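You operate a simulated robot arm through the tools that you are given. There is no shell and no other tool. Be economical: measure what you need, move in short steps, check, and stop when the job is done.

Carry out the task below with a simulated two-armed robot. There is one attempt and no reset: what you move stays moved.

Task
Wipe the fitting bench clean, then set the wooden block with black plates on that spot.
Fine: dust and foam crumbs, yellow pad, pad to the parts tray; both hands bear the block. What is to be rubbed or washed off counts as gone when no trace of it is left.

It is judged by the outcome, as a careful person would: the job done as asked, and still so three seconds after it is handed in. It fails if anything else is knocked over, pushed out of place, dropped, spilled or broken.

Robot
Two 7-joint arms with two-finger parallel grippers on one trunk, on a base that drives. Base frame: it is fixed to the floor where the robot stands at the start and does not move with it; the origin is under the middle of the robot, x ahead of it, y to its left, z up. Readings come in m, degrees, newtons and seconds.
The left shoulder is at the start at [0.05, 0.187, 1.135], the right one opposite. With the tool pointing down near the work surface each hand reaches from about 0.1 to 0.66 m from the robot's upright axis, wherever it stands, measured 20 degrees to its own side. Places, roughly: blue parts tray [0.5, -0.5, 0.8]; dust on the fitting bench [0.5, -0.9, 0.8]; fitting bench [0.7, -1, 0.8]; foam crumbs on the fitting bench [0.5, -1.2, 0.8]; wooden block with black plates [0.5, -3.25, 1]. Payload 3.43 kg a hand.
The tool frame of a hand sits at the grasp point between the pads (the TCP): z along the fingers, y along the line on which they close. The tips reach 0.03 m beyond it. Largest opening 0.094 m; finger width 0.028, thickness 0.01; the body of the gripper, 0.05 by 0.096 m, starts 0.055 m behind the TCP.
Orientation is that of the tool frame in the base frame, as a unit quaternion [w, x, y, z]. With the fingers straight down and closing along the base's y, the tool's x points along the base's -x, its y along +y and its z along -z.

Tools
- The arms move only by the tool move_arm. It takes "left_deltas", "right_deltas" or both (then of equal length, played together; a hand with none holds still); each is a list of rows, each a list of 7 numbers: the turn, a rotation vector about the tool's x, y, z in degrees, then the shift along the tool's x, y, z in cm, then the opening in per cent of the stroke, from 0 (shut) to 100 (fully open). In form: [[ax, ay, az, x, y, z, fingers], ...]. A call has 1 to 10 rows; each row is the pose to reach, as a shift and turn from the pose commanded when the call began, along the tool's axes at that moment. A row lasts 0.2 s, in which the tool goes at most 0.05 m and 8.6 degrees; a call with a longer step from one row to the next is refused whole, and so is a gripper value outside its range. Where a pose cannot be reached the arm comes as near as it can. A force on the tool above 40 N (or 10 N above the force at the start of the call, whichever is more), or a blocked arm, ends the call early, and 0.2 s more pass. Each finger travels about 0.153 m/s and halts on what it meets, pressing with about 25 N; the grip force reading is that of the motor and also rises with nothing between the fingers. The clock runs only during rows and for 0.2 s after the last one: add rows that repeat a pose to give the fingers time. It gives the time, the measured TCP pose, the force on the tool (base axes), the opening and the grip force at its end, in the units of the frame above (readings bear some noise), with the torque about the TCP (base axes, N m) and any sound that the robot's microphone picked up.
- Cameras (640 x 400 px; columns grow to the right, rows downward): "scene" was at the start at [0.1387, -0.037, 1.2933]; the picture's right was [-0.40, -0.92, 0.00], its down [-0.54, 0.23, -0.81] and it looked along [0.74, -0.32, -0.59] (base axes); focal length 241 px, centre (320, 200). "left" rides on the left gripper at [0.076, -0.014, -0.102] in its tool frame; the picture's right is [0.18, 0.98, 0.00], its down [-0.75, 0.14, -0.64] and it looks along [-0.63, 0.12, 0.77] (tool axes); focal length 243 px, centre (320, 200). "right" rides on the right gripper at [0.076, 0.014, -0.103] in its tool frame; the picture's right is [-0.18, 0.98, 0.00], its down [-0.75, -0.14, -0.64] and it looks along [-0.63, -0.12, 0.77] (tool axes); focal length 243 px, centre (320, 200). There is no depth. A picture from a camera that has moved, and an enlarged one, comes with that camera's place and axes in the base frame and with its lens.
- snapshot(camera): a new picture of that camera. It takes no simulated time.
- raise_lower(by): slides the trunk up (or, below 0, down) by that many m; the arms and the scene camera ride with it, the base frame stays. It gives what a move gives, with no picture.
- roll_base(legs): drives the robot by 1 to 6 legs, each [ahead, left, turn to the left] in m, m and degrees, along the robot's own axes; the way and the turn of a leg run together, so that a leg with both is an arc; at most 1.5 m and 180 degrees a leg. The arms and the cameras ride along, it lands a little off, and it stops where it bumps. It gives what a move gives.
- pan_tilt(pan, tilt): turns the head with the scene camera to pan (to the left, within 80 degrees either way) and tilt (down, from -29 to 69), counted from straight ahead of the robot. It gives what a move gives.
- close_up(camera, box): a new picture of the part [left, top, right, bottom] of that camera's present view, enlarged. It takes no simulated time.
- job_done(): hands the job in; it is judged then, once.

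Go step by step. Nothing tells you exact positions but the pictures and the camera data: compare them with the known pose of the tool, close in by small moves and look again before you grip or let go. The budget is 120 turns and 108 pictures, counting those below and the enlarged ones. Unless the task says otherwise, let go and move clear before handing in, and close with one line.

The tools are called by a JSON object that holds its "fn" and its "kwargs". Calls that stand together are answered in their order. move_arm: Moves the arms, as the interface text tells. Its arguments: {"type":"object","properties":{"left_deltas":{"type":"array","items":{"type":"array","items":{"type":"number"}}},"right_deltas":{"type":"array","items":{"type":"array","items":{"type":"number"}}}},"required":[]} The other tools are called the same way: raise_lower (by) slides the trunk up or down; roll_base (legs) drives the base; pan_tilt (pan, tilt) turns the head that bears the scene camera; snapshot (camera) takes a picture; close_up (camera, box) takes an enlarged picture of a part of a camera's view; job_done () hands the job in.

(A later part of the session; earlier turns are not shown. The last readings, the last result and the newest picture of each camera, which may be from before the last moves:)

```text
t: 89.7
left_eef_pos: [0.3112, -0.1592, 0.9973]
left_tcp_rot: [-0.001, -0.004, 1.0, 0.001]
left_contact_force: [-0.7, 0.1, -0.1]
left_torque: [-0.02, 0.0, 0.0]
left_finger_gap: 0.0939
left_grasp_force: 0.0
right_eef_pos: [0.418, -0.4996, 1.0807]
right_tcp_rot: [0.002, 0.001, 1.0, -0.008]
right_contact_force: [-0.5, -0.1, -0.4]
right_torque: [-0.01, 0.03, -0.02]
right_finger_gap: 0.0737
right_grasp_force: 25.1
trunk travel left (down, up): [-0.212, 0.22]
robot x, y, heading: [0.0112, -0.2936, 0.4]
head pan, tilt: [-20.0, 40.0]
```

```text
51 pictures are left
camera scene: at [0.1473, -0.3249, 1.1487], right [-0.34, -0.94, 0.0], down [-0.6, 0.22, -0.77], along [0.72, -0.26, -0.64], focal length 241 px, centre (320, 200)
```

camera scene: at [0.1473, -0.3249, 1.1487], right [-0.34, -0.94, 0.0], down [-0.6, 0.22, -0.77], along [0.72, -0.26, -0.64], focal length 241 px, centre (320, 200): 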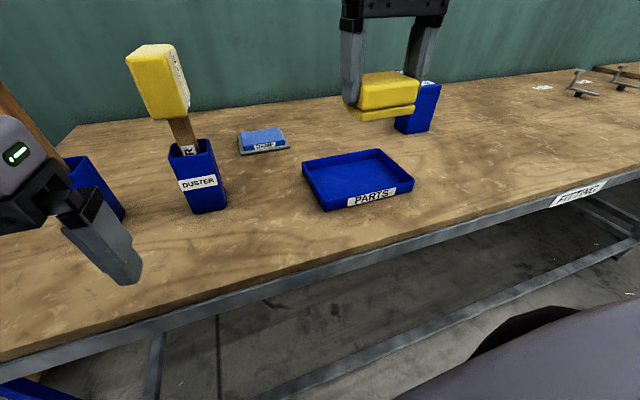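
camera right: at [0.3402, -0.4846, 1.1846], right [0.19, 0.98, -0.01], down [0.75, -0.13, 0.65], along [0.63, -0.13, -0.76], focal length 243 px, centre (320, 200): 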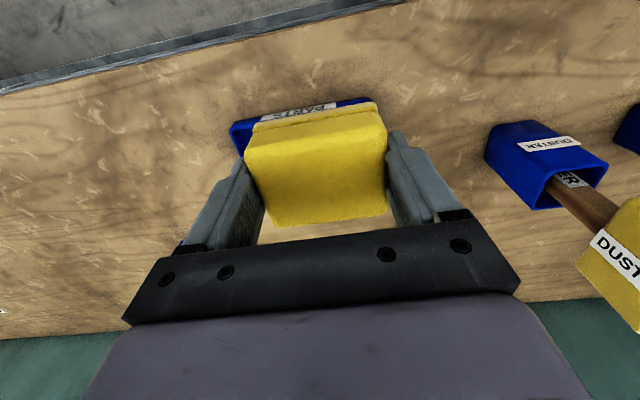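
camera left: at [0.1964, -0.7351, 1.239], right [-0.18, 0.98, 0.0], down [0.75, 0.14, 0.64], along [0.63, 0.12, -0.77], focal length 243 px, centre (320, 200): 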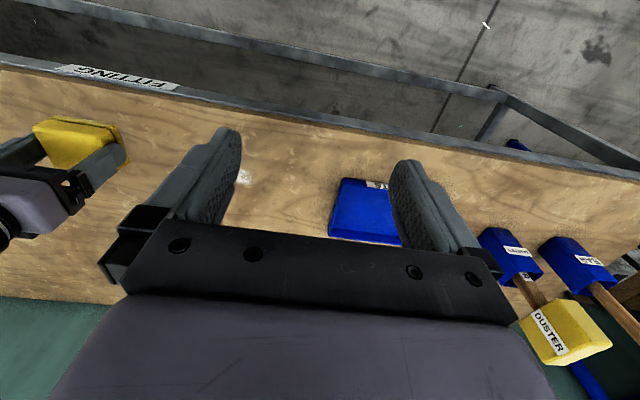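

Tray is centred at (0.516, −0.537). I move the pad over it, then down.

{"fn": "move_arm", "kwargs": {"right_deltas": [[0, 0, 0, -4, -1.5, 1, 30], [0, 0, 0, -8, -3, 2.5, 30], [0, 0, 0, -9.8, -3.8, 6, 30], [0, 0, 0, -9.8, -3.8, 10, 30], [0, 0, 0, -9.8, -3.8, 12.5, 30], [0, 0, 0, -9.8, -3.8, 12.5, 30]]}}

{"fn": "snapshot", "kwargs": {"camera": "right"}}

{"fn": "close_up", "kwargs": {"camera": "scene", "box": [260, 100, 480, 240]}}

```text
t: 91.0
left_eef_pos: [0.3107, -0.1586, 0.9966]
left_tcp_rot: [-0.001, -0.004, 1.0, 0.001]
left_contact_force: [0.0, 1.0, -0.1]
left_torque: [0.02, 0.03, 0.02]
left_finger_gap: 0.0942
left_grasp_force: 0.1
right_eef_pos: [0.5127, -0.5402, 0.956]
right_tcp_rot: [0.003, 0.001, 1.0, -0.008]
right_contact_force: [-0.2, 0.7, 0.0]
right_torque: [-0.02, 0.01, -0.02]
right_finger_gap: 0.0735
right_grasp_force: 25.1
trunk travel left (down, up): [-0.212, 0.22]
robot x, y, heading: [0.009, -0.2939, 0.2]
head pan, tilt: [-20.0, 40.0]
```

```text
50 pictures are left
camera right: at [0.436, -0.5243, 1.0592], right [0.19, 0.98, -0.01], down [0.75, -0.13, 0.65], along [0.63, -0.13, -0.76], focal length 243 px, centre (320, 200)
```

right: 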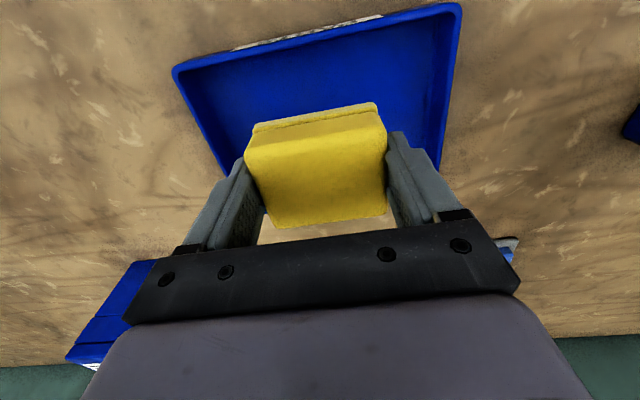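

```text
2.86 times, centred on (370, 170) of scene
camera zoom: at [0.1473, -0.325, 1.1487], right [-0.34, -0.94, 0.0], down [-0.6, 0.22, -0.77], along [0.72, -0.26, -0.64], focal length 688 px, centre (177, 286)
```

zoom: 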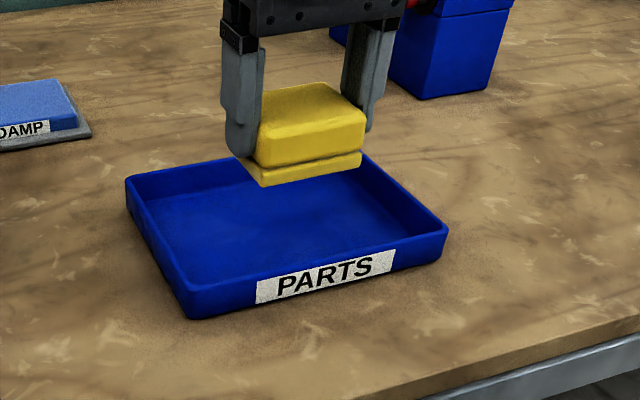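

Pad is well over the tray's middle. Lower until it rests.

{"fn": "move_arm", "kwargs": {"right_deltas": [[0, 0, 0, 0, 0, 2.5, 30], [0, 0, 0, 0, 0, 5, 30], [0, 0, 0, 0, 0, 6.1, 30], [0, 0, 0, 0, 0, 6.4, 30], [0, 0, 0, 0, 0, 6.4, 30]]}}

{"fn": "close_up", "kwargs": {"camera": "scene", "box": [260, 100, 480, 240]}}

```text
t: 92.2
left_eef_pos: [0.3108, -0.1605, 0.996]
left_tcp_rot: [0.0, -0.003, 1.0, 0.001]
left_contact_force: [-0.8, 0.0, -0.3]
left_torque: [-0.02, -0.01, -0.02]
left_finger_gap: 0.094
left_grasp_force: 0.0
right_eef_pos: [0.5159, -0.5419, 0.8941]
right_tcp_rot: [0.003, 0.001, 1.0, -0.008]
right_contact_force: [-0.4, -0.1, 0.7]
right_torque: [-0.01, 0.0, 0.03]
right_finger_gap: 0.0735
right_grasp_force: 24.5
trunk travel left (down, up): [-0.212, 0.22]
robot x, y, heading: [0.0112, -0.2981, 0.1]
head pan, tilt: [-20.0, 40.0]
```

```text
2.86 times, centred on (370, 170) of scene
camera zoom: at [0.1473, -0.325, 1.1487], right [-0.34, -0.94, 0.0], down [-0.6, 0.22, -0.77], along [0.72, -0.26, -0.64], focal length 688 px, centre (177, 286)
```

zoom: 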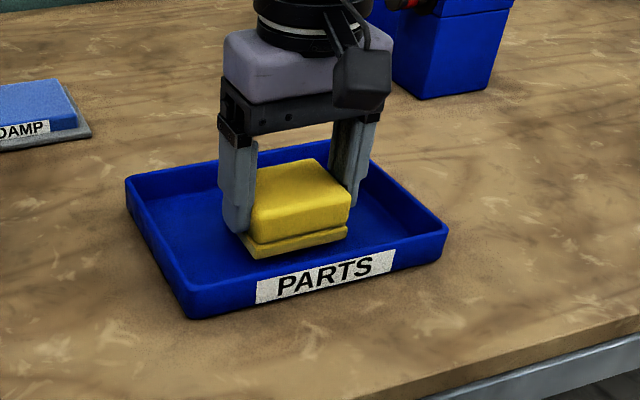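

Inside the tray and almost touching; lower a few mm, open and lift off.

{"fn": "move_arm", "kwargs": {"right_deltas": [[0, 0, 0, 0, 0, 0.3, 30], [0, 0, 0, 0, 0, 0.4, 30], [0, 0, 0, 0, 0, 0.4, 80], [0, 0, 0, 0, 0, 0.4, 95], [0, 0, 0, 0, 0, 0.2, 95], [0, 0, 0, 0, 0, -2, 95], [0, 0, 0, 0, 0, -6, 95], [0, 0, 0, 0, 0, -10, 95], [0, 0, 0, 3, 0, -14, 95], [0, 0, 0, 6, 0, -17, 95]]}}

{"fn": "close_up", "kwargs": {"camera": "scene", "box": [260, 100, 480, 240]}}

```text
t: 94.5
left_eef_pos: [0.3103, -0.1598, 0.997]
left_tcp_rot: [0.0, -0.004, 1.0, 0.001]
left_contact_force: [-0.2, 0.3, -0.8]
left_torque: [0.0, 0.01, 0.01]
left_finger_gap: 0.0943
left_grasp_force: 0.0
right_eef_pos: [0.4543, -0.5363, 1.0661]
right_tcp_rot: [0.003, 0.0, 1.0, -0.008]
right_contact_force: [0.1, -0.4, -0.3]
right_torque: [0.01, 0.02, -0.02]
right_finger_gap: 0.0892
right_grasp_force: 0.1
trunk travel left (down, up): [-0.212, 0.22]
robot x, y, heading: [0.0108, -0.2961, 0.5]
head pan, tilt: [-20.0, 40.0]
```

```text
2.86 times, centred on (370, 170) of scene
camera zoom: at [0.1469, -0.3249, 1.1488], right [-0.34, -0.94, 0.0], down [-0.6, 0.22, -0.77], along [0.72, -0.26, -0.64], focal length 688 px, centre (177, 286)
```

zoom: 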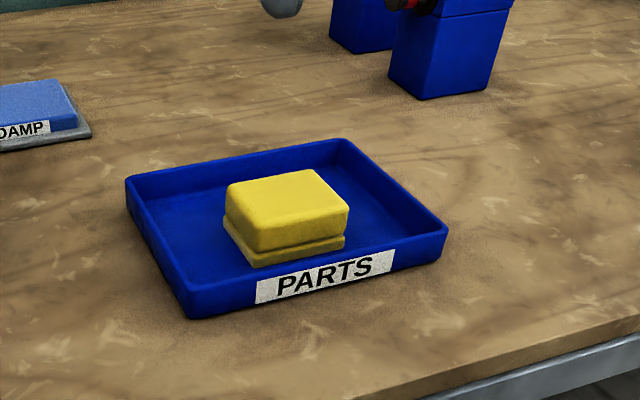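

Pad rests in the parts tray. Next, retract the hand, back off and drive toward the wooden block, looking on the way.

{"fn": "move_arm", "kwargs": {"right_deltas": [[0, 0, 0, 4, 0, -1, 95], [0, 0, 0, 8, 0, -2, 95], [0, 0, 0, 12, 0, -3, 95], [0, 0, 0, 15, -2, -3, 95]]}}

{"fn": "roll_base", "kwargs": {"legs": [[-0.3, 0, 0], [0, -1.4, 0]]}}

{"fn": "raise_lower", "kwargs": {"by": 0.18}}

{"fn": "pan_tilt", "kwargs": {"pan": -50, "tilt": 25}}

{"fn": "snapshot", "kwargs": {"camera": "scene"}}

```text
t: 95.5
left_eef_pos: [0.3114, -0.16, 0.9957]
left_tcp_rot: [-0.001, -0.003, 1.0, 0.001]
left_contact_force: [-0.2, -0.4, -0.8]
left_torque: [0.0, 0.0, -0.02]
left_finger_gap: 0.0941
left_grasp_force: 0.0
right_eef_pos: [0.3054, -0.5575, 1.0936]
right_tcp_rot: [0.003, 0.001, 1.0, -0.008]
right_contact_force: [-0.6, -0.7, 0.3]
right_torque: [0.01, -0.03, 0.0]
right_finger_gap: 0.0896
right_grasp_force: 0.1
trunk travel left (down, up): [-0.212, 0.22]
robot x, y, heading: [0.0088, -0.2931, 0.2]
head pan, tilt: [-20.0, 40.0]
```

```text
t: 109.4
left_eef_pos: [0.0065, -1.5506, 0.9967]
left_tcp_rot: [-0.001, 0.004, 1.0, 0.001]
left_contact_force: [-0.7, -0.3, -0.7]
left_torque: [-0.03, -0.02, -0.02]
left_finger_gap: 0.0938
left_grasp_force: 0.1
right_eef_pos: [-0.0045, -1.9493, 1.0931]
right_tcp_rot: [0.002, 0.009, 1.0, -0.008]
right_contact_force: [0.0, 0.1, 0.1]
right_torque: [0.0, -0.01, 0.02]
right_finger_gap: 0.0892
right_grasp_force: 0.1
trunk travel left (down, up): [-0.212, 0.22]
robot x, y, heading: [-0.2968, -1.6805, -0.9]
head pan, tilt: [-20.0, 40.0]
```

```text
t: 111.4
left_eef_pos: [0.007, -1.5513, 1.1755]
left_tcp_rot: [-0.001, 0.005, 1.0, 0.001]
left_contact_force: [-0.6, 0.7, -0.4]
left_torque: [0.01, 0.0, -0.03]
left_finger_gap: 0.0939
left_grasp_force: 0.0
right_eef_pos: [-0.0046, -1.9496, 1.2738]
right_tcp_rot: [0.003, 0.009, 1.0, -0.008]
right_contact_force: [-0.4, -0.4, 0.1]
right_torque: [0.0, -0.02, 0.02]
right_finger_gap: 0.0894
right_grasp_force: 0.0
trunk travel left (down, up): [-0.392, 0.04]
robot x, y, heading: [-0.296, -1.6794, -1.0]
head pan, tilt: [-20.0, 40.0]
```

```text
t: 112.4
left_eef_pos: [0.0066, -1.5507, 1.1767]
left_tcp_rot: [-0.002, 0.005, 1.0, 0.001]
left_contact_force: [-0.4, 0.6, 0.1]
left_torque: [0.0, -0.01, 0.03]
left_finger_gap: 0.0939
left_grasp_force: 0.0
right_eef_pos: [-0.0057, -1.9493, 1.2741]
right_tcp_rot: [0.002, 0.009, 1.0, -0.008]
right_contact_force: [-0.5, -0.7, 0.2]
right_torque: [0.02, 0.03, -0.03]
right_finger_gap: 0.0892
right_grasp_force: 0.0
trunk travel left (down, up): [-0.392, 0.04]
robot x, y, heading: [-0.3005, -1.6797, -0.8]
head pan, tilt: [-50.0, 25.0]
```

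```text
46 pictures are left
camera scene: at [-0.1808, -1.7544, 1.352], right [-0.77, -0.63, 0.0], down [-0.27, 0.33, -0.91], along [0.57, -0.7, -0.42], focal length 241 px, centre (320, 200)
```

scene: 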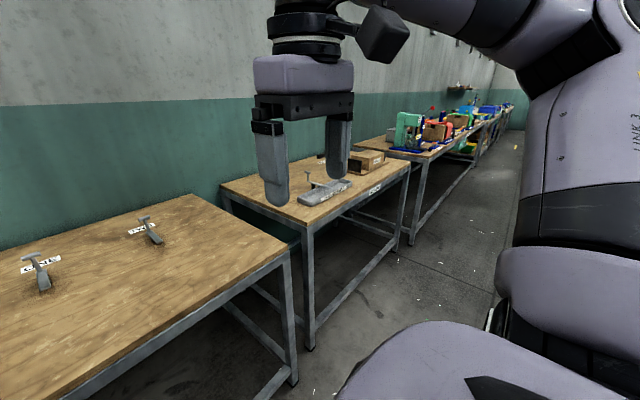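

The block appears to lie on the second bench. I drive on to face it.

{"fn": "roll_base", "kwargs": {"legs": [[0, -1.35, 0.8]]}}

{"fn": "pan_tilt", "kwargs": {"pan": -10, "tilt": 35}}

{"fn": "snapshot", "kwargs": {"camera": "scene"}}

```text
t: 124.2
left_eef_pos: [0.0173, -2.8657, 1.1756]
left_tcp_rot: [-0.001, -0.021, 1.0, 0.0]
left_contact_force: [0.3, 0.0, -0.6]
left_torque: [0.0, -0.03, -0.01]
left_finger_gap: 0.0941
left_grasp_force: 0.0
right_eef_pos: [0.0269, -3.265, 1.2736]
right_tcp_rot: [0.002, -0.017, 1.0, -0.008]
right_contact_force: [-0.2, 0.0, 0.1]
right_torque: [-0.04, 0.01, 0.02]
right_finger_gap: 0.0892
right_grasp_force: 0.0
trunk travel left (down, up): [-0.392, 0.04]
robot x, y, heading: [-0.2805, -3.0137, 2.0]
head pan, tilt: [-50.0, 25.0]
```

```text
t: 125.3
left_eef_pos: [0.0165, -2.868, 1.1759]
left_tcp_rot: [-0.001, -0.021, 1.0, 0.001]
left_contact_force: [0.1, -0.5, 0.1]
left_torque: [-0.02, 0.0, -0.01]
left_finger_gap: 0.0941
left_grasp_force: 0.1
right_eef_pos: [0.0258, -3.2647, 1.2726]
right_tcp_rot: [0.003, -0.016, 1.0, -0.008]
right_contact_force: [-0.5, 0.3, -0.7]
right_torque: [0.0, -0.03, 0.01]
right_finger_gap: 0.089
right_grasp_force: 0.1
trunk travel left (down, up): [-0.392, 0.04]
robot x, y, heading: [-0.2805, -3.011, 2.4]
head pan, tilt: [-10.0, 35.0]
```

```text
45 pictures are left
camera scene: at [-0.1348, -3.0236, 1.3363], right [-0.14, -0.99, 0.0], down [-0.57, 0.08, -0.82], along [0.81, -0.11, -0.57], focal length 241 px, centre (320, 200)
```

scene: 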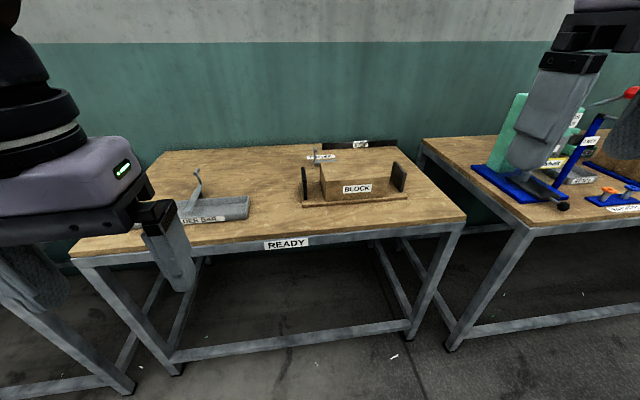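

{"fn": "close_up", "kwargs": {"camera": "scene", "box": [270, 130, 430, 230]}}

{"fn": "close_up", "kwargs": {"camera": "scene", "box": [130, 120, 450, 320]}}

```text
4.00 times, centred on (350, 180) of scene
camera zoom: at [-0.1348, -3.0236, 1.3363], right [-0.14, -0.99, 0.0], down [-0.57, 0.08, -0.82], along [0.81, -0.11, -0.57], focal length 964 px, centre (200, 280)
```

zoom: 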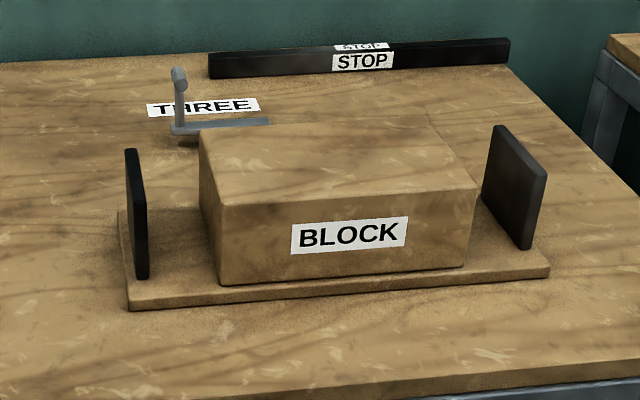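

```text
2.00 times, centred on (290, 220) of scene
camera zoom: at [-0.1348, -3.0236, 1.3363], right [-0.14, -0.99, 0.0], down [-0.57, 0.08, -0.82], along [0.81, -0.11, -0.57], focal length 482 px, centre (380, 160)
```

zoom: 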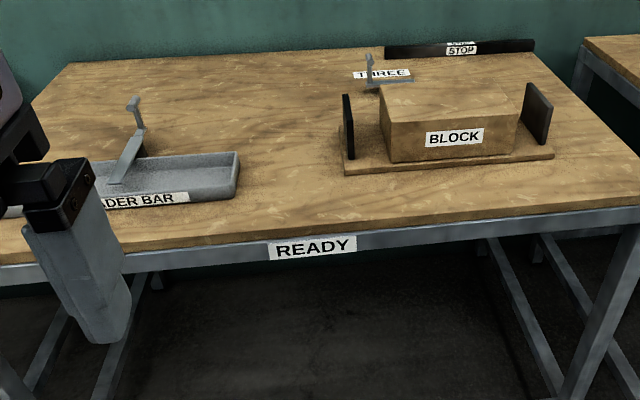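

The block is a board about 0.376 m long with a black plate at each end (plates at y≈−3.065 and −3.418, x 0.55–0.66). Each hand will grip one plate. I lower the trunk and centre the robot before it.

{"fn": "roll_base", "kwargs": {"legs": [[0, 0, -2.2], [0.2, -0.231, 0]]}}

{"fn": "raise_lower", "kwargs": {"by": -0.14}}

{"fn": "pan_tilt", "kwargs": {"pan": 0, "tilt": 38}}

{"fn": "snapshot", "kwargs": {"camera": "scene"}}

```text
t: 128.3
left_eef_pos: [0.226, -3.1098, 1.1757]
left_tcp_rot: [-0.001, -0.002, 1.0, 0.001]
left_contact_force: [0.5, 0.5, 0.6]
left_torque: [0.0, 0.03, -0.01]
left_finger_gap: 0.0941
left_grasp_force: 0.0
right_eef_pos: [0.2205, -3.5083, 1.2737]
right_tcp_rot: [0.003, 0.004, 1.0, -0.008]
right_contact_force: [0.1, -0.5, -0.6]
right_torque: [0.01, 0.01, -0.01]
right_finger_gap: 0.0894
right_grasp_force: 0.0
trunk travel left (down, up): [-0.392, 0.04]
robot x, y, heading: [-0.0786, -3.2394, -0.1]
head pan, tilt: [-10.0, 35.0]
```

```text
t: 130.0
left_eef_pos: [0.2268, -3.1091, 1.0359]
left_tcp_rot: [0.0, -0.002, 1.0, 0.0]
left_contact_force: [0.6, 0.1, 0.0]
left_torque: [0.0, 0.0, -0.02]
left_finger_gap: 0.094
left_grasp_force: 0.1
right_eef_pos: [0.2196, -3.5079, 1.1338]
right_tcp_rot: [0.003, 0.003, 1.0, -0.009]
right_contact_force: [-0.2, -0.7, -0.5]
right_torque: [0.02, 0.02, -0.02]
right_finger_gap: 0.0894
right_grasp_force: 0.1
trunk travel left (down, up): [-0.252, 0.18]
robot x, y, heading: [-0.0761, -3.2452, 0.0]
head pan, tilt: [-10.0, 35.0]
```

```text
t: 130.7
left_eef_pos: [0.2261, -3.109, 1.0354]
left_tcp_rot: [-0.001, -0.002, 1.0, 0.001]
left_contact_force: [-0.4, 0.3, 0.5]
left_torque: [0.01, -0.01, 0.0]
left_finger_gap: 0.0939
left_grasp_force: 0.0
right_eef_pos: [0.2197, -3.5071, 1.1342]
right_tcp_rot: [0.003, 0.003, 1.0, -0.009]
right_contact_force: [-0.1, -0.1, 0.1]
right_torque: [0.0, 0.0, 0.03]
right_finger_gap: 0.0893
right_grasp_force: 0.0
trunk travel left (down, up): [-0.252, 0.18]
robot x, y, heading: [-0.0734, -3.2429, 0.2]
head pan, tilt: [0.0, 38.0]
```

```text
42 pictures are left
camera scene: at [0.0684, -3.2453, 1.1917], right [0.0, -1.0, 0.0], down [-0.62, 0.0, -0.79], along [0.79, 0.0, -0.62], focal length 241 px, centre (320, 200)
```

scene: 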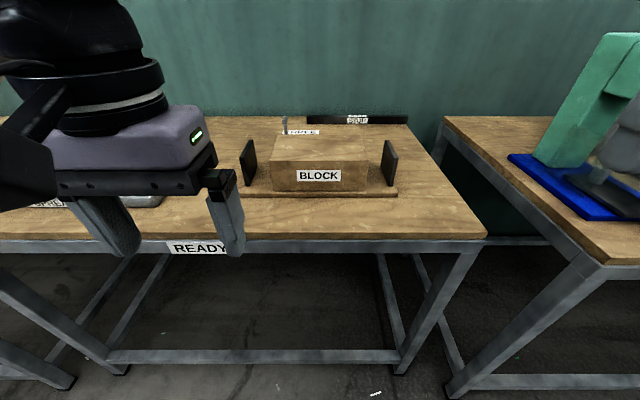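

{"fn": "close_up", "kwargs": {"camera": "scene", "box": [230, 105, 422, 225]}}

```text
3.33 times, centred on (326, 165) of scene
camera zoom: at [0.0684, -3.2453, 1.1917], right [0.0, -1.0, 0.0], down [-0.62, 0.0, -0.79], along [0.79, 0.0, -0.62], focal length 803 px, centre (300, 317)
```

zoom: 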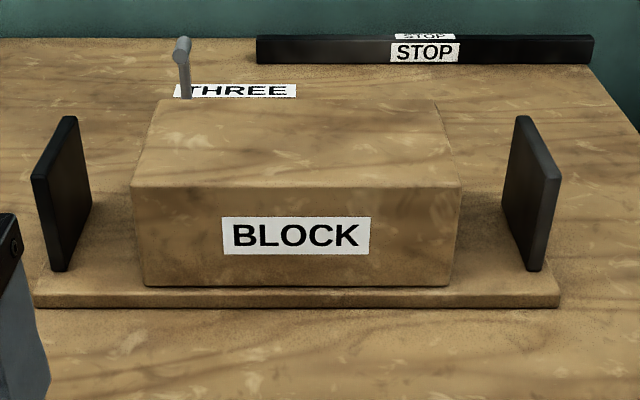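

Plates are at y≈−3.071 and −3.414, x 0.546–0.643, top z≈0.934. I move the base in and bring both hands above the plates with fingers half open.

{"fn": "roll_base", "kwargs": {"legs": [[0.073, 0, 0]]}}

{"fn": "move_arm", "kwargs": {"left_deltas": [[0, 0, 0, -3.3, 0.4, 0, 45], [0, 0, 0, -6.6, 0.8, 0, 45], [0, 0, 0, -10, 1.2, 0, 45], [0, 0, 0, -13.3, 1.6, 0, 45], [0, 0, 0, -16.6, 2.1, 0, 45], [0, 0, 0, -20, 2.5, 0, 45], [0, 0, 0, -23.3, 2.9, 0, 45], [0, 0, 0, -26.6, 3.4, 0, 45], [0, 0, 0, -29.5, 3.8, 0, 45]], "right_deltas": [[0, 0, 0, -3.3, 1, 1.1, 45], [0, 0, 0, -6.7, 2, 2.2, 45], [0, 0, 0, -10, 3.1, 3.3, 45], [0, 0, 0, -13.4, 4.1, 4.4, 45], [0, 0, 0, -16.8, 5.1, 5.5, 45], [0, 0, 0, -20.1, 6.2, 6.6, 45], [0, 0, 0, -23.5, 7.2, 7.7, 45], [0, 0, 0, -27, 8.3, 8.8, 45], [0, 0, 0, -30.2, 9.3, 10, 45]]}}

{"fn": "snapshot", "kwargs": {"camera": "scene"}}

{"fn": "snapshot", "kwargs": {"camera": "left"}}

{"fn": "snapshot", "kwargs": {"camera": "right"}}

```text
t: 131.8
left_eef_pos: [0.2992, -3.1089, 1.0344]
left_tcp_rot: [-0.001, -0.003, 1.0, 0.001]
left_contact_force: [0.4, -0.6, 0.2]
left_torque: [0.0, 0.01, -0.02]
left_finger_gap: 0.0941
left_grasp_force: 0.1
right_eef_pos: [0.2941, -3.5064, 1.1335]
right_tcp_rot: [0.002, 0.003, 1.0, -0.008]
right_contact_force: [0.5, 0.2, 0.0]
right_torque: [-0.02, 0.05, -0.02]
right_finger_gap: 0.0892
right_grasp_force: 0.0
trunk travel left (down, up): [-0.252, 0.18]
robot x, y, heading: [-0.0067, -3.2452, 0.2]
head pan, tilt: [0.0, 38.0]
```

```text
t: 133.8
left_eef_pos: [0.593, -3.0696, 1.0336]
left_tcp_rot: [0.0, -0.001, 1.0, 0.002]
left_contact_force: [0.7, 0.6, 0.5]
left_torque: [0.0, 0.02, 0.02]
left_finger_gap: 0.0423
left_grasp_force: 0.0
right_eef_pos: [0.5138, -3.4769, 1.0094]
right_tcp_rot: [0.004, 0.002, 1.0, -0.008]
right_contact_force: [-0.6, -0.8, 0.6]
right_torque: [-0.01, 0.05, 0.0]
right_finger_gap: 0.042
right_grasp_force: 0.0
right hand out of reach, approached as far as the arm can: row 6, 7, 8, 9
trunk travel left (down, up): [-0.252, 0.18]
robot x, y, heading: [-0.0063, -3.2443, -0.1]
head pan, tilt: [0.0, 38.0]
```

```text
40 pictures are left
camera scene: at [0.141, -3.2456, 1.1918], right [0.0, -1.0, 0.0], down [-0.62, 0.0, -0.79], along [0.79, 0.0, -0.62], focal length 241 px, centre (320, 200)
```

scene: 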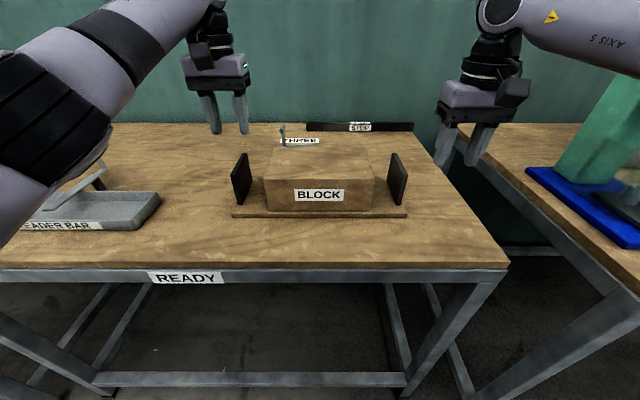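

```text
39 pictures are left
camera left: at [0.517, -3.0846, 1.137], right [-0.19, 0.98, 0.0], down [0.75, 0.14, 0.64], along [0.63, 0.12, -0.77], focal length 243 px, centre (320, 200)
```

left: 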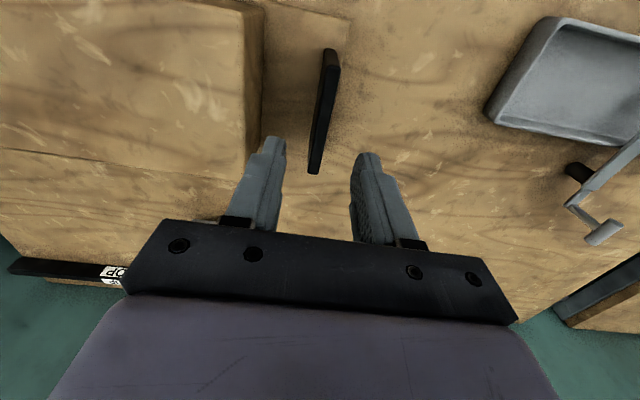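

```text
38 pictures are left
camera right: at [0.4372, -3.4614, 1.1126], right [0.19, 0.98, -0.01], down [0.75, -0.13, 0.65], along [0.64, -0.13, -0.76], focal length 243 px, centre (320, 200)
```

right: 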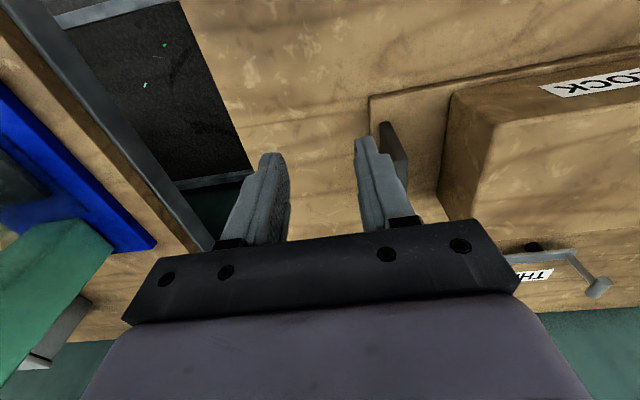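

Left is right over its plate, but the right arm hits a joint limit. I back off, turn the base 12° left so the right hand works more on its own side, and set the hands again.

{"fn": "roll_base", "kwargs": {"legs": [[-0.2, 0, 0], [0, 0, 12]]}}

{"fn": "move_arm", "kwargs": {"left_deltas": [[0, 0, 4, 0, -4, 0, 45], [0, 0, 8, 0, -8, 0, 45], [0, 0, 12, 0.1, -12.7, 0, 45], [0, 0, 12, 0.1, -12.7, 0, 45]], "right_deltas": [[0, 0, 4, -0.2, -2, -0.5, 45], [0, 0, 8, -0.5, -4, -1, 45], [0, 0, 12, -0.7, -5.5, -2, 45], [0, 0, 12, -0.7, -5.5, -2, 45]]}}

```text
t: 136.2
left_eef_pos: [0.3376, -2.9451, 1.0342]
left_tcp_rot: [-0.001, -0.11, 0.994, 0.0]
left_contact_force: [0.6, -0.1, 0.6]
left_torque: [0.0, 0.02, 0.03]
left_finger_gap: 0.0421
left_grasp_force: 0.0
right_eef_pos: [0.3474, -3.3597, 1.0094]
right_tcp_rot: [0.005, -0.105, 0.994, -0.008]
right_contact_force: [-0.4, 0.1, 1.0]
right_torque: [-0.02, 0.0, -0.01]
right_finger_gap: 0.0424
right_grasp_force: 0.1
trunk travel left (down, up): [-0.252, 0.18]
robot x, y, heading: [-0.2082, -3.243, 12.4]
head pan, tilt: [0.0, 38.0]
```

```text
t: 137.2
left_eef_pos: [0.338, -3.0614, 1.0267]
left_tcp_rot: [-0.001, -0.005, 1.0, 0.001]
left_contact_force: [0.5, -0.8, -0.2]
left_torque: [0.03, -0.02, -0.03]
left_finger_gap: 0.0422
left_grasp_force: 0.1
left hand out of reach, approached as far as the arm can: row 1, 2, 3, 4
right_eef_pos: [0.3654, -3.4126, 1.0313]
right_tcp_rot: [0.004, -0.002, 1.0, -0.007]
right_contact_force: [-0.2, 0.4, 0.4]
right_torque: [-0.04, -0.01, 0.0]
right_finger_gap: 0.0424
right_grasp_force: 0.0
trunk travel left (down, up): [-0.252, 0.18]
robot x, y, heading: [-0.2091, -3.2429, 12.4]
head pan, tilt: [0.0, 38.0]
```

Right reaches now; left is only just short, and lowering will help it. I raise the trunk 5 cm, drop the hands 5 cm relative, and drive in.

{"fn": "raise_lower", "kwargs": {"by": 0.05}}

{"fn": "move_arm", "kwargs": {"left_deltas": [[0, 0, 0, 0, 0, 2, 45], [0, 0, 0, 0, 0, 4.5, 45], [0, 0, 0, -1, -0.6, 4.7, 45], [0, 0, 0, -1, -0.6, 4.7, 45]], "right_deltas": [[0, 0, 0, 0, 0, 2, 45], [0, 0, 0, 0.6, 0, 4.5, 45], [0, 0, 0, 1.5, 0, 5, 45], [0, 0, 0, 1.5, 0, 5, 45]]}}

{"fn": "roll_base", "kwargs": {"legs": [[0.2275, -0.05, 0]]}}

{"fn": "snapshot", "kwargs": {"camera": "left"}}

{"fn": "snapshot", "kwargs": {"camera": "right"}}

```text
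t: 138.1
left_eef_pos: [0.3395, -3.0617, 1.0774]
left_tcp_rot: [-0.001, -0.006, 1.0, 0.0]
left_contact_force: [-0.7, 0.1, -0.7]
left_torque: [-0.01, -0.04, -0.01]
left_finger_gap: 0.0424
left_grasp_force: 0.2
right_eef_pos: [0.365, -3.4127, 1.0822]
right_tcp_rot: [0.004, 0.0, 1.0, -0.007]
right_contact_force: [0.7, -0.2, 0.0]
right_torque: [0.0, -0.04, 0.0]
right_finger_gap: 0.0422
right_grasp_force: 0.1
trunk travel left (down, up): [-0.302, 0.13]
robot x, y, heading: [-0.2075, -3.2418, 12.5]
head pan, tilt: [0.0, 38.0]
```

```text
t: 139.1
left_eef_pos: [0.3482, -3.0666, 1.0276]
left_tcp_rot: [0.0, -0.005, 1.0, 0.0]
left_contact_force: [0.3, -1.0, -0.2]
left_torque: [0.0, -0.01, 0.01]
left_finger_gap: 0.0422
left_grasp_force: 0.0
right_eef_pos: [0.3493, -3.4138, 1.0298]
right_tcp_rot: [0.004, -0.001, 1.0, -0.007]
right_contact_force: [-0.7, 0.0, -0.1]
right_torque: [0.0, -0.01, 0.04]
right_finger_gap: 0.0421
right_grasp_force: 0.0
trunk travel left (down, up): [-0.302, 0.13]
robot x, y, heading: [-0.2116, -3.2401, 12.8]
head pan, tilt: [0.0, 38.0]
```

```text
t: 140.8
left_eef_pos: [0.5833, -3.0621, 1.0268]
left_tcp_rot: [-0.001, -0.006, 1.0, 0.001]
left_contact_force: [0.0, 0.3, 0.1]
left_torque: [-0.04, -0.02, 0.0]
left_finger_gap: 0.0423
left_grasp_force: 0.1
right_eef_pos: [0.5866, -3.409, 1.0292]
right_tcp_rot: [0.004, -0.002, 1.0, -0.007]
right_contact_force: [0.9, 0.1, 0.6]
right_torque: [-0.01, -0.02, 0.04]
right_finger_gap: 0.0426
right_grasp_force: 0.0
trunk travel left (down, up): [-0.302, 0.13]
robot x, y, heading: [0.0291, -3.2386, 12.8]
head pan, tilt: [0.0, 38.0]
```

```text
37 pictures are left
camera left: at [0.5073, -3.0781, 1.1306], right [-0.2, 0.98, 0.0], down [0.75, 0.15, 0.64], along [0.63, 0.13, -0.77], focal length 243 px, centre (320, 200)
```

left: 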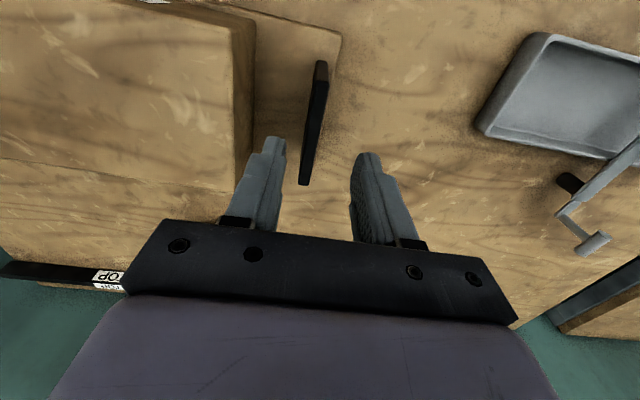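

```text
36 pictures are left
camera right: at [0.5083, -3.3951, 1.1328], right [0.18, 0.98, -0.01], down [0.75, -0.13, 0.65], along [0.64, -0.13, -0.76], focal length 243 px, centre (320, 200)
```

right: 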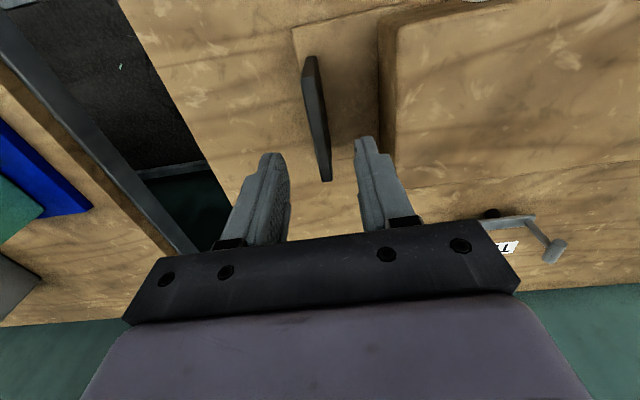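

Plates at y≈−3.067 and −3.415; hands need −5 and −6 mm. I correct and lower so the tips straddle the plate tops.

{"fn": "move_arm", "kwargs": {"left_deltas": [[0, 0, 0, 0, -0.5, 0, 45], [0, 0, 0, 0, -0.5, 3, 45], [0, 0, 0, -0.5, -0.5, 6, 45], [0, 0, 0, -0.5, -0.5, 8, 45], [0, 0, 0, -0.5, -0.5, 8, 45]], "right_deltas": [[0, 0, 0, 0, -0.6, 0, 45], [0, 0, 0, 0, -0.6, 3, 45], [0, 0, 0, -0.2, -0.6, 6, 45], [0, 0, 0, -0.2, -0.6, 8, 45], [0, 0, 0, -0.2, -0.6, 8, 45]]}}

{"fn": "snapshot", "kwargs": {"camera": "left"}}

{"fn": "snapshot", "kwargs": {"camera": "right"}}

{"fn": "snapshot", "kwargs": {"camera": "scene"}}

```text
t: 142.1
left_eef_pos: [0.5868, -3.0672, 0.9459]
left_tcp_rot: [-0.001, -0.007, 1.0, 0.0]
left_contact_force: [-0.1, -0.6, 0.2]
left_torque: [-0.01, 0.03, 0.01]
left_finger_gap: 0.0425
left_grasp_force: 0.0
right_eef_pos: [0.5873, -3.4176, 0.9511]
right_tcp_rot: [0.006, -0.003, 1.0, -0.007]
right_contact_force: [-0.3, -0.4, 0.6]
right_torque: [-0.01, -0.01, -0.01]
right_finger_gap: 0.0426
right_grasp_force: 0.0
trunk travel left (down, up): [-0.302, 0.13]
robot x, y, heading: [0.0266, -3.239, 12.9]
head pan, tilt: [0.0, 38.0]
```

```text
35 pictures are left
camera left: at [0.5118, -3.0833, 1.0493], right [-0.2, 0.98, 0.0], down [0.75, 0.15, 0.64], along [0.63, 0.13, -0.77], focal length 243 px, centre (320, 200)
```

left: 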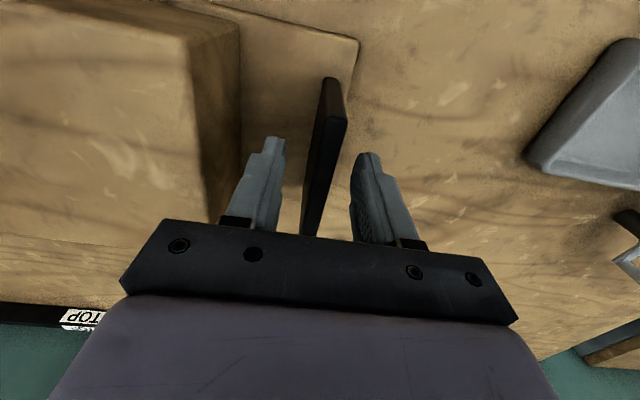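

```text
34 pictures are left
camera right: at [0.5088, -3.4031, 1.0535], right [0.18, 0.98, -0.01], down [0.75, -0.13, 0.65], along [0.64, -0.13, -0.76], focal length 243 px, centre (320, 200)
```

right: 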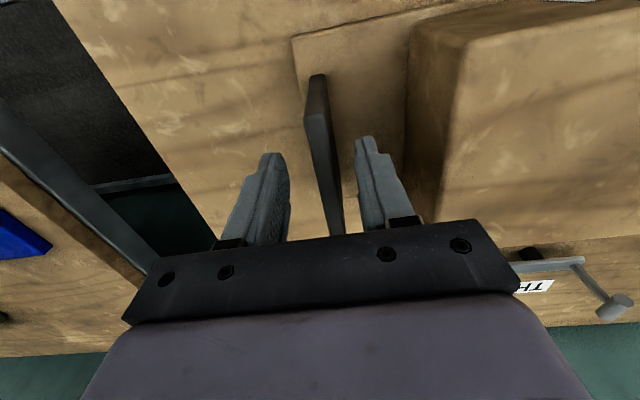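

```text
33 pictures are left
camera scene: at [0.1679, -3.2113, 1.2417], right [0.22, -0.98, 0.0], down [-0.6, -0.13, -0.79], along [0.77, 0.17, -0.62], focal length 241 px, centre (320, 200)
```

scene: 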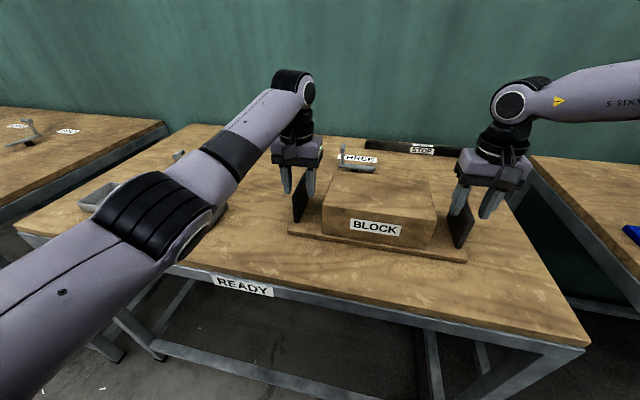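

Both plates stand between the fingers. Lower 3 cm more and close.

{"fn": "move_arm", "kwargs": {"left_deltas": [[0, 0, 0, 0, 0, 1.5, 45], [0, 0, 0, 0, 0, 3, 45], [0, 0, 0, 0, 0, 3, 45], [0, 0, 0, 0, 0, 3, 25], [0, 0, 0, 0, 0, 3, 5], [0, 0, 0, 0, 0, 3, 0], [0, 0, 0, 0, 0, 3, 0]], "right_deltas": [[0, 0, 0, 0, 0.1, 1.5, 45], [0, 0, 0, 0, 0.2, 3.3, 45], [0, 0, 0, 0, 0.2, 3.4, 45], [0, 0, 0, 0, 0.2, 3.4, 25], [0, 0, 0, 0, 0.2, 3.4, 5], [0, 0, 0, 0, 0.2, 3.4, 0], [0, 0, 0, 0, 0.2, 3.4, 0]]}}

{"fn": "snapshot", "kwargs": {"camera": "scene"}}

```text
t: 143.7
left_eef_pos: [0.5881, -3.0654, 0.9161]
left_tcp_rot: [-0.001, -0.006, 1.0, 0.001]
left_contact_force: [-0.2, 3.3, 1.6]
left_torque: [-0.06, -0.1, -0.56]
left_finger_gap: 0.0164
left_grasp_force: 25.0
right_eef_pos: [0.589, -3.4155, 0.917]
right_tcp_rot: [0.005, -0.002, 1.0, -0.007]
right_contact_force: [1.4, 1.6, 1.0]
right_torque: [0.52, -0.1, -0.33]
right_finger_gap: 0.0168
right_grasp_force: 24.6
trunk travel left (down, up): [-0.302, 0.13]
robot x, y, heading: [0.025, -3.2413, 12.5]
head pan, tilt: [0.0, 38.0]
```

```text
32 pictures are left
camera scene: at [0.168, -3.2111, 1.2417], right [0.22, -0.98, 0.0], down [-0.6, -0.14, -0.79], along [0.77, 0.17, -0.62], focal length 241 px, centre (320, 200)
```

scene: 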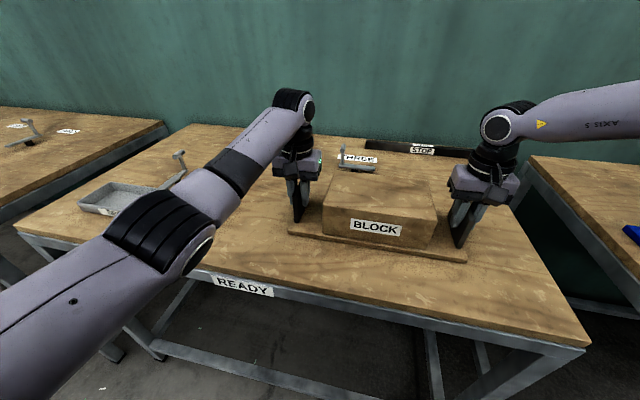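

Both grips hold (16 mm). Lift with the trunk a little and check.

{"fn": "raise_lower", "kwargs": {"by": 0.03}}

{"fn": "snapshot", "kwargs": {"camera": "scene"}}

```text
t: 144.4
left_eef_pos: [0.588, -3.0663, 0.9444]
left_tcp_rot: [-0.003, -0.006, 1.0, 0.001]
left_contact_force: [-1.6, -0.8, -9.5]
left_torque: [-0.1, -0.24, -0.56]
left_finger_gap: 0.0166
left_grasp_force: 24.9
right_eef_pos: [0.5891, -3.4172, 0.945]
right_tcp_rot: [0.004, -0.003, 1.0, -0.007]
right_contact_force: [2.6, 0.9, -6.1]
right_torque: [0.48, 0.48, -0.15]
right_finger_gap: 0.0167
right_grasp_force: 24.9
trunk travel left (down, up): [-0.332, 0.1]
robot x, y, heading: [0.0281, -3.2374, 12.7]
head pan, tilt: [0.0, 38.0]
```

```text
31 pictures are left
camera scene: at [0.1695, -3.2114, 1.2714], right [0.22, -0.98, 0.0], down [-0.6, -0.13, -0.79], along [0.77, 0.17, -0.62], focal length 241 px, centre (320, 200)
```

scene: 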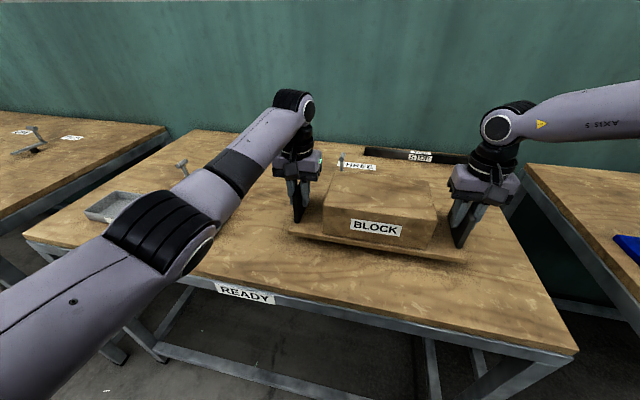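

The block is up and level. Raise further, back away from the bench, and start driving to the fitting bench.

{"fn": "raise_lower", "kwargs": {"by": 0.06}}

{"fn": "roll_base", "kwargs": {"legs": [[-0.44, 0.1, 0], [0.24, 1.07, 0]]}}

{"fn": "snapshot", "kwargs": {"camera": "scene"}}

```text
t: 145.4
left_eef_pos: [0.5894, -3.0659, 1.0053]
left_tcp_rot: [-0.002, -0.006, 1.0, 0.001]
left_contact_force: [-1.6, -2.0, -8.5]
left_torque: [-0.06, 0.19, -0.61]
left_finger_gap: 0.0165
left_grasp_force: 24.7
right_eef_pos: [0.589, -3.4158, 1.0059]
right_tcp_rot: [0.004, -0.003, 1.0, -0.007]
right_contact_force: [2.8, 0.8, -6.8]
right_torque: [0.5, 0.03, -0.24]
right_finger_gap: 0.0165
right_grasp_force: 24.7
trunk travel left (down, up): [-0.392, 0.04]
robot x, y, heading: [0.0295, -3.2398, 12.7]
head pan, tilt: [0.0, 38.0]
```

```text
t: 157.1
left_eef_pos: [0.1666, -2.0124, 1.0058]
left_tcp_rot: [-0.002, 0.003, 1.0, 0.001]
left_contact_force: [-2.0, -0.6, -8.3]
left_torque: [-0.08, 0.08, -0.58]
left_finger_gap: 0.0168
left_grasp_force: 24.9
right_eef_pos: [0.1615, -2.3652, 1.0058]
right_tcp_rot: [0.004, 0.008, 1.0, -0.007]
right_contact_force: [2.6, 1.8, -6.1]
right_torque: [0.51, 0.17, -0.26]
right_finger_gap: 0.0165
right_grasp_force: 24.4
trunk travel left (down, up): [-0.392, 0.04]
robot x, y, heading: [-0.3973, -2.171, 11.7]
head pan, tilt: [0.0, 38.0]
```

```text
30 pictures are left
camera scene: at [-0.254, -2.1502, 1.3315], right [0.2, -0.98, 0.0], down [-0.6, -0.12, -0.79], along [0.77, 0.16, -0.62], focal length 241 px, centre (320, 200)
```

scene: 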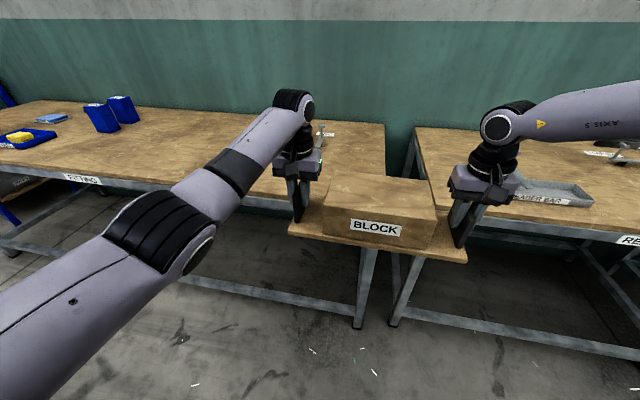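

Carrying steadily. Continue to opposite the cleaned spot.

{"fn": "roll_base", "kwargs": {"legs": [[0.235, 1.136, 1]]}}

{"fn": "snapshot", "kwargs": {"camera": "scene"}}

```text
t: 167.0
left_eef_pos: [0.1809, -0.8893, 1.0062]
left_tcp_rot: [-0.002, 0.003, 1.0, 0.001]
left_contact_force: [-2.1, -1.1, -8.6]
left_torque: [-0.1, 0.14, -0.51]
left_finger_gap: 0.0168
left_grasp_force: 25.1
right_eef_pos: [0.1764, -1.239, 1.0061]
right_tcp_rot: [0.004, 0.006, 1.0, -0.007]
right_contact_force: [2.0, 0.7, -5.7]
right_torque: [0.52, 0.12, -0.18]
right_finger_gap: 0.0164
right_grasp_force: 24.8
trunk travel left (down, up): [-0.392, 0.04]
robot x, y, heading: [-0.3844, -1.0555, 11.5]
head pan, tilt: [0.0, 38.0]
```

```text
29 pictures are left
camera scene: at [-0.2411, -1.0265, 1.3315], right [0.2, -0.98, 0.0], down [-0.6, -0.12, -0.79], along [0.77, 0.16, -0.62], focal length 241 px, centre (320, 200)
```

scene: 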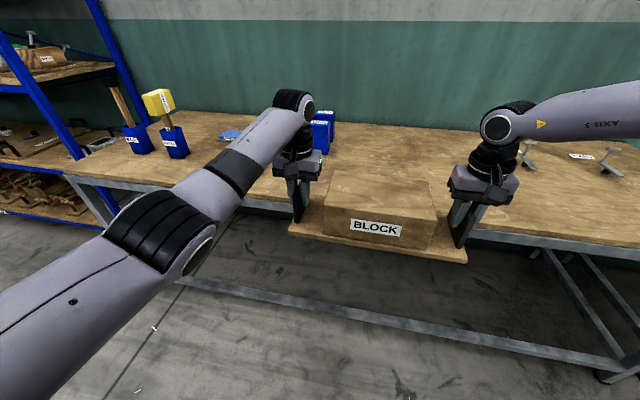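

Block centre is now about (0.187, −1.064); target (0.50, −1.01). Box ONE stands at x≥0.68, so that is clear. Drive in.

{"fn": "roll_base", "kwargs": {"legs": [[0.317, -0.01, 0.8]]}}

{"fn": "snapshot", "kwargs": {"camera": "scene"}}

{"fn": "snapshot", "kwargs": {"camera": "left"}}

```text
t: 169.2
left_eef_pos: [0.4937, -0.8208, 1.0037]
left_tcp_rot: [-0.003, -0.006, 1.0, 0.001]
left_contact_force: [-1.0, -1.3, -7.7]
left_torque: [-0.12, 0.26, -0.52]
left_finger_gap: 0.0166
left_grasp_force: 24.8
right_eef_pos: [0.4944, -1.172, 1.0058]
right_tcp_rot: [0.004, -0.002, 1.0, -0.007]
right_contact_force: [1.5, 0.1, -7.0]
right_torque: [0.51, -0.05, -0.18]
right_finger_gap: 0.0165
right_grasp_force: 25.2
trunk travel left (down, up): [-0.392, 0.04]
robot x, y, heading: [-0.0726, -0.9928, 12.5]
head pan, tilt: [0.0, 38.0]
```

```text
28 pictures are left
camera scene: at [0.0745, -0.9665, 1.3314], right [0.22, -0.98, 0.0], down [-0.6, -0.13, -0.79], along [0.77, 0.17, -0.62], focal length 241 px, centre (320, 200)
```

scene: 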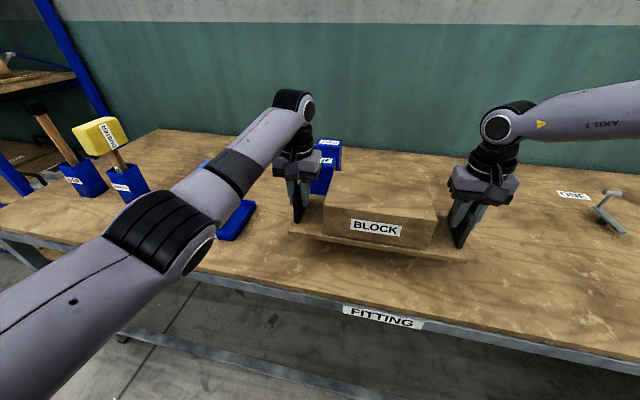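

```text
27 pictures are left
camera left: at [0.4175, -0.8375, 1.1082], right [-0.2, 0.98, 0.0], down [0.76, 0.15, 0.64], along [0.63, 0.13, -0.77], focal length 243 px, centre (320, 200)
```

left: 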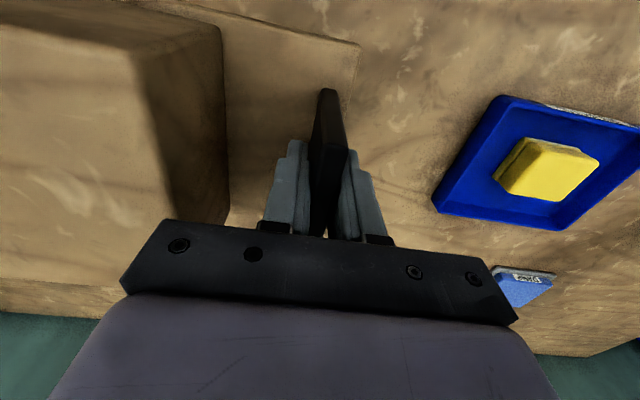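

Block hangs over the cleaned spot (centre about (0.50, −1.00)). Lower by the trunk until just above contact.

{"fn": "raise_lower", "kwargs": {"by": -0.083}}

{"fn": "raise_lower", "kwargs": {"by": -0.006}}

{"fn": "snapshot", "kwargs": {"camera": "scene"}}

```text
t: 170.4
left_eef_pos: [0.4917, -0.8214, 0.9214]
left_tcp_rot: [-0.003, -0.006, 1.0, 0.0]
left_contact_force: [-2.0, -0.6, -7.7]
left_torque: [-0.15, -0.01, -0.55]
left_finger_gap: 0.0163
left_grasp_force: 25.3
right_eef_pos: [0.4942, -1.1719, 0.924]
right_tcp_rot: [0.004, -0.001, 1.0, -0.007]
right_contact_force: [2.0, 0.5, -6.2]
right_torque: [0.53, 0.24, -0.08]
right_finger_gap: 0.0167
right_grasp_force: 25.1
trunk travel left (down, up): [-0.309, 0.123]
robot x, y, heading: [-0.0693, -0.9963, 12.4]
head pan, tilt: [0.0, 38.0]
```

```text
t: 170.9
left_eef_pos: [0.4928, -0.8227, 0.9168]
left_tcp_rot: [-0.001, -0.006, 1.0, 0.001]
left_contact_force: [-1.9, -0.3, -2.6]
left_torque: [-0.06, 0.31, -0.59]
left_finger_gap: 0.0162
left_grasp_force: 25.3
right_eef_pos: [0.4931, -1.1718, 0.9171]
right_tcp_rot: [0.005, -0.002, 1.0, -0.006]
right_contact_force: [2.5, -0.4, -5.6]
right_torque: [0.48, -0.62, -0.15]
right_finger_gap: 0.0166
right_grasp_force: 24.9
trunk travel left (down, up): [-0.303, 0.129]
robot x, y, heading: [-0.0709, -0.9965, 12.6]
head pan, tilt: [0.0, 38.0]
```

```text
26 pictures are left
camera scene: at [0.0733, -0.9668, 1.2426], right [0.22, -0.98, 0.0], down [-0.6, -0.13, -0.79], along [0.77, 0.17, -0.62], focal length 241 px, centre (320, 200)
```

scene: 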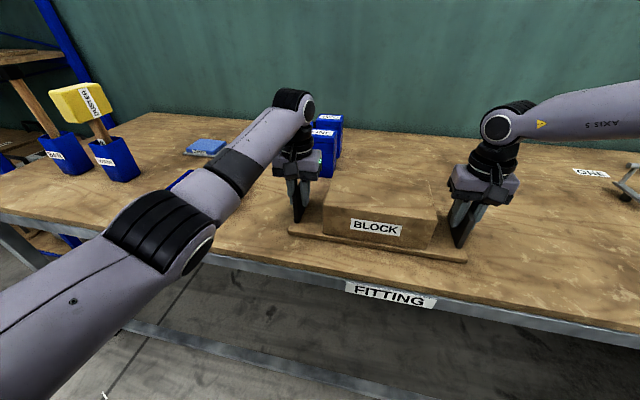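

Touching down; lower 3 mm more and check that the load is off.

{"fn": "raise_lower", "kwargs": {"by": -0.003}}

```text
t: 171.4
left_eef_pos: [0.4928, -0.8214, 0.9181]
left_tcp_rot: [0.001, -0.006, 1.0, 0.0]
left_contact_force: [0.9, 1.5, 11.4]
left_torque: [-0.05, 0.62, -0.53]
left_finger_gap: 0.0165
left_grasp_force: 25.3
right_eef_pos: [0.4926, -1.1719, 0.9178]
right_tcp_rot: [0.007, -0.002, 1.0, -0.006]
right_contact_force: [5.7, -2.9, 7.3]
right_torque: [0.46, 0.63, -0.07]
right_finger_gap: 0.0164
right_grasp_force: 25.0
trunk travel left (down, up): [-0.3, 0.132]
robot x, y, heading: [-0.0684, -0.9978, 12.4]
head pan, tilt: [0.0, 38.0]
```

The bench bears it. Open both grippers and lift straight up.

{"fn": "move_arm", "kwargs": {"left_deltas": [[0, 0, 0, 0, 0, -0.1, 25], [0, 0, 0, 0, 0, -0.1, 45], [0, 0, 0, 0, 0, -0.1, 45], [0, 0, 0, 0, 0, -3, 45], [0, 0, 0, 0, 0, -6.5, 45], [0, 0, 0, 0, 0, -10, 45], [0, 0, 0, 1, 0, -12, 45]], "right_deltas": [[0, 0, 0, 0, 0, -0.1, 25], [0, 0, 0, 0, 0, -0.1, 45], [0, 0, 0, 0, 0, -0.1, 45], [0, 0, 0, 0, 0, -3, 45], [0, 0, 0, 0, 0, -6.5, 45], [0, 0, 0, 0, 0, -10, 45], [0, 0, 0, 1, 0, -12, 45]]}}

{"fn": "snapshot", "kwargs": {"camera": "scene"}}

```text
t: 173.0
left_eef_pos: [0.4833, -0.8207, 1.0362]
left_tcp_rot: [-0.002, -0.006, 1.0, 0.0]
left_contact_force: [-0.4, 0.1, -0.4]
left_torque: [0.03, -0.01, 0.0]
left_finger_gap: 0.0423
left_grasp_force: 0.2
right_eef_pos: [0.4807, -1.169, 1.0359]
right_tcp_rot: [0.005, -0.002, 1.0, -0.007]
right_contact_force: [-0.7, 0.1, -0.5]
right_torque: [0.02, -0.01, -0.02]
right_finger_gap: 0.0426
right_grasp_force: 0.1
trunk travel left (down, up): [-0.3, 0.132]
robot x, y, heading: [-0.0659, -0.9942, 12.6]
head pan, tilt: [0.0, 38.0]
```

```text
25 pictures are left
camera scene: at [0.0722, -0.9664, 1.2397], right [0.22, -0.98, 0.0], down [-0.6, -0.13, -0.79], along [0.77, 0.17, -0.62], focal length 241 px, centre (320, 200)
```

scene: 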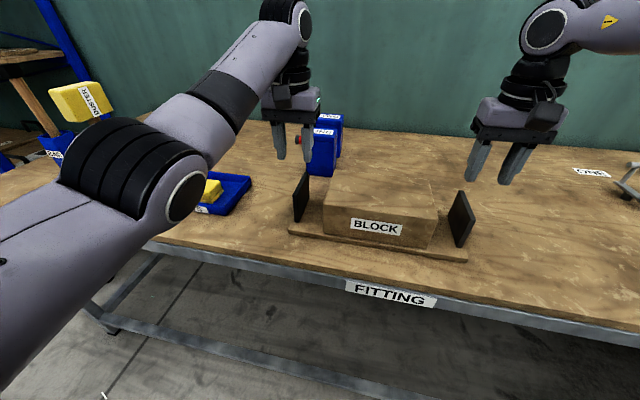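

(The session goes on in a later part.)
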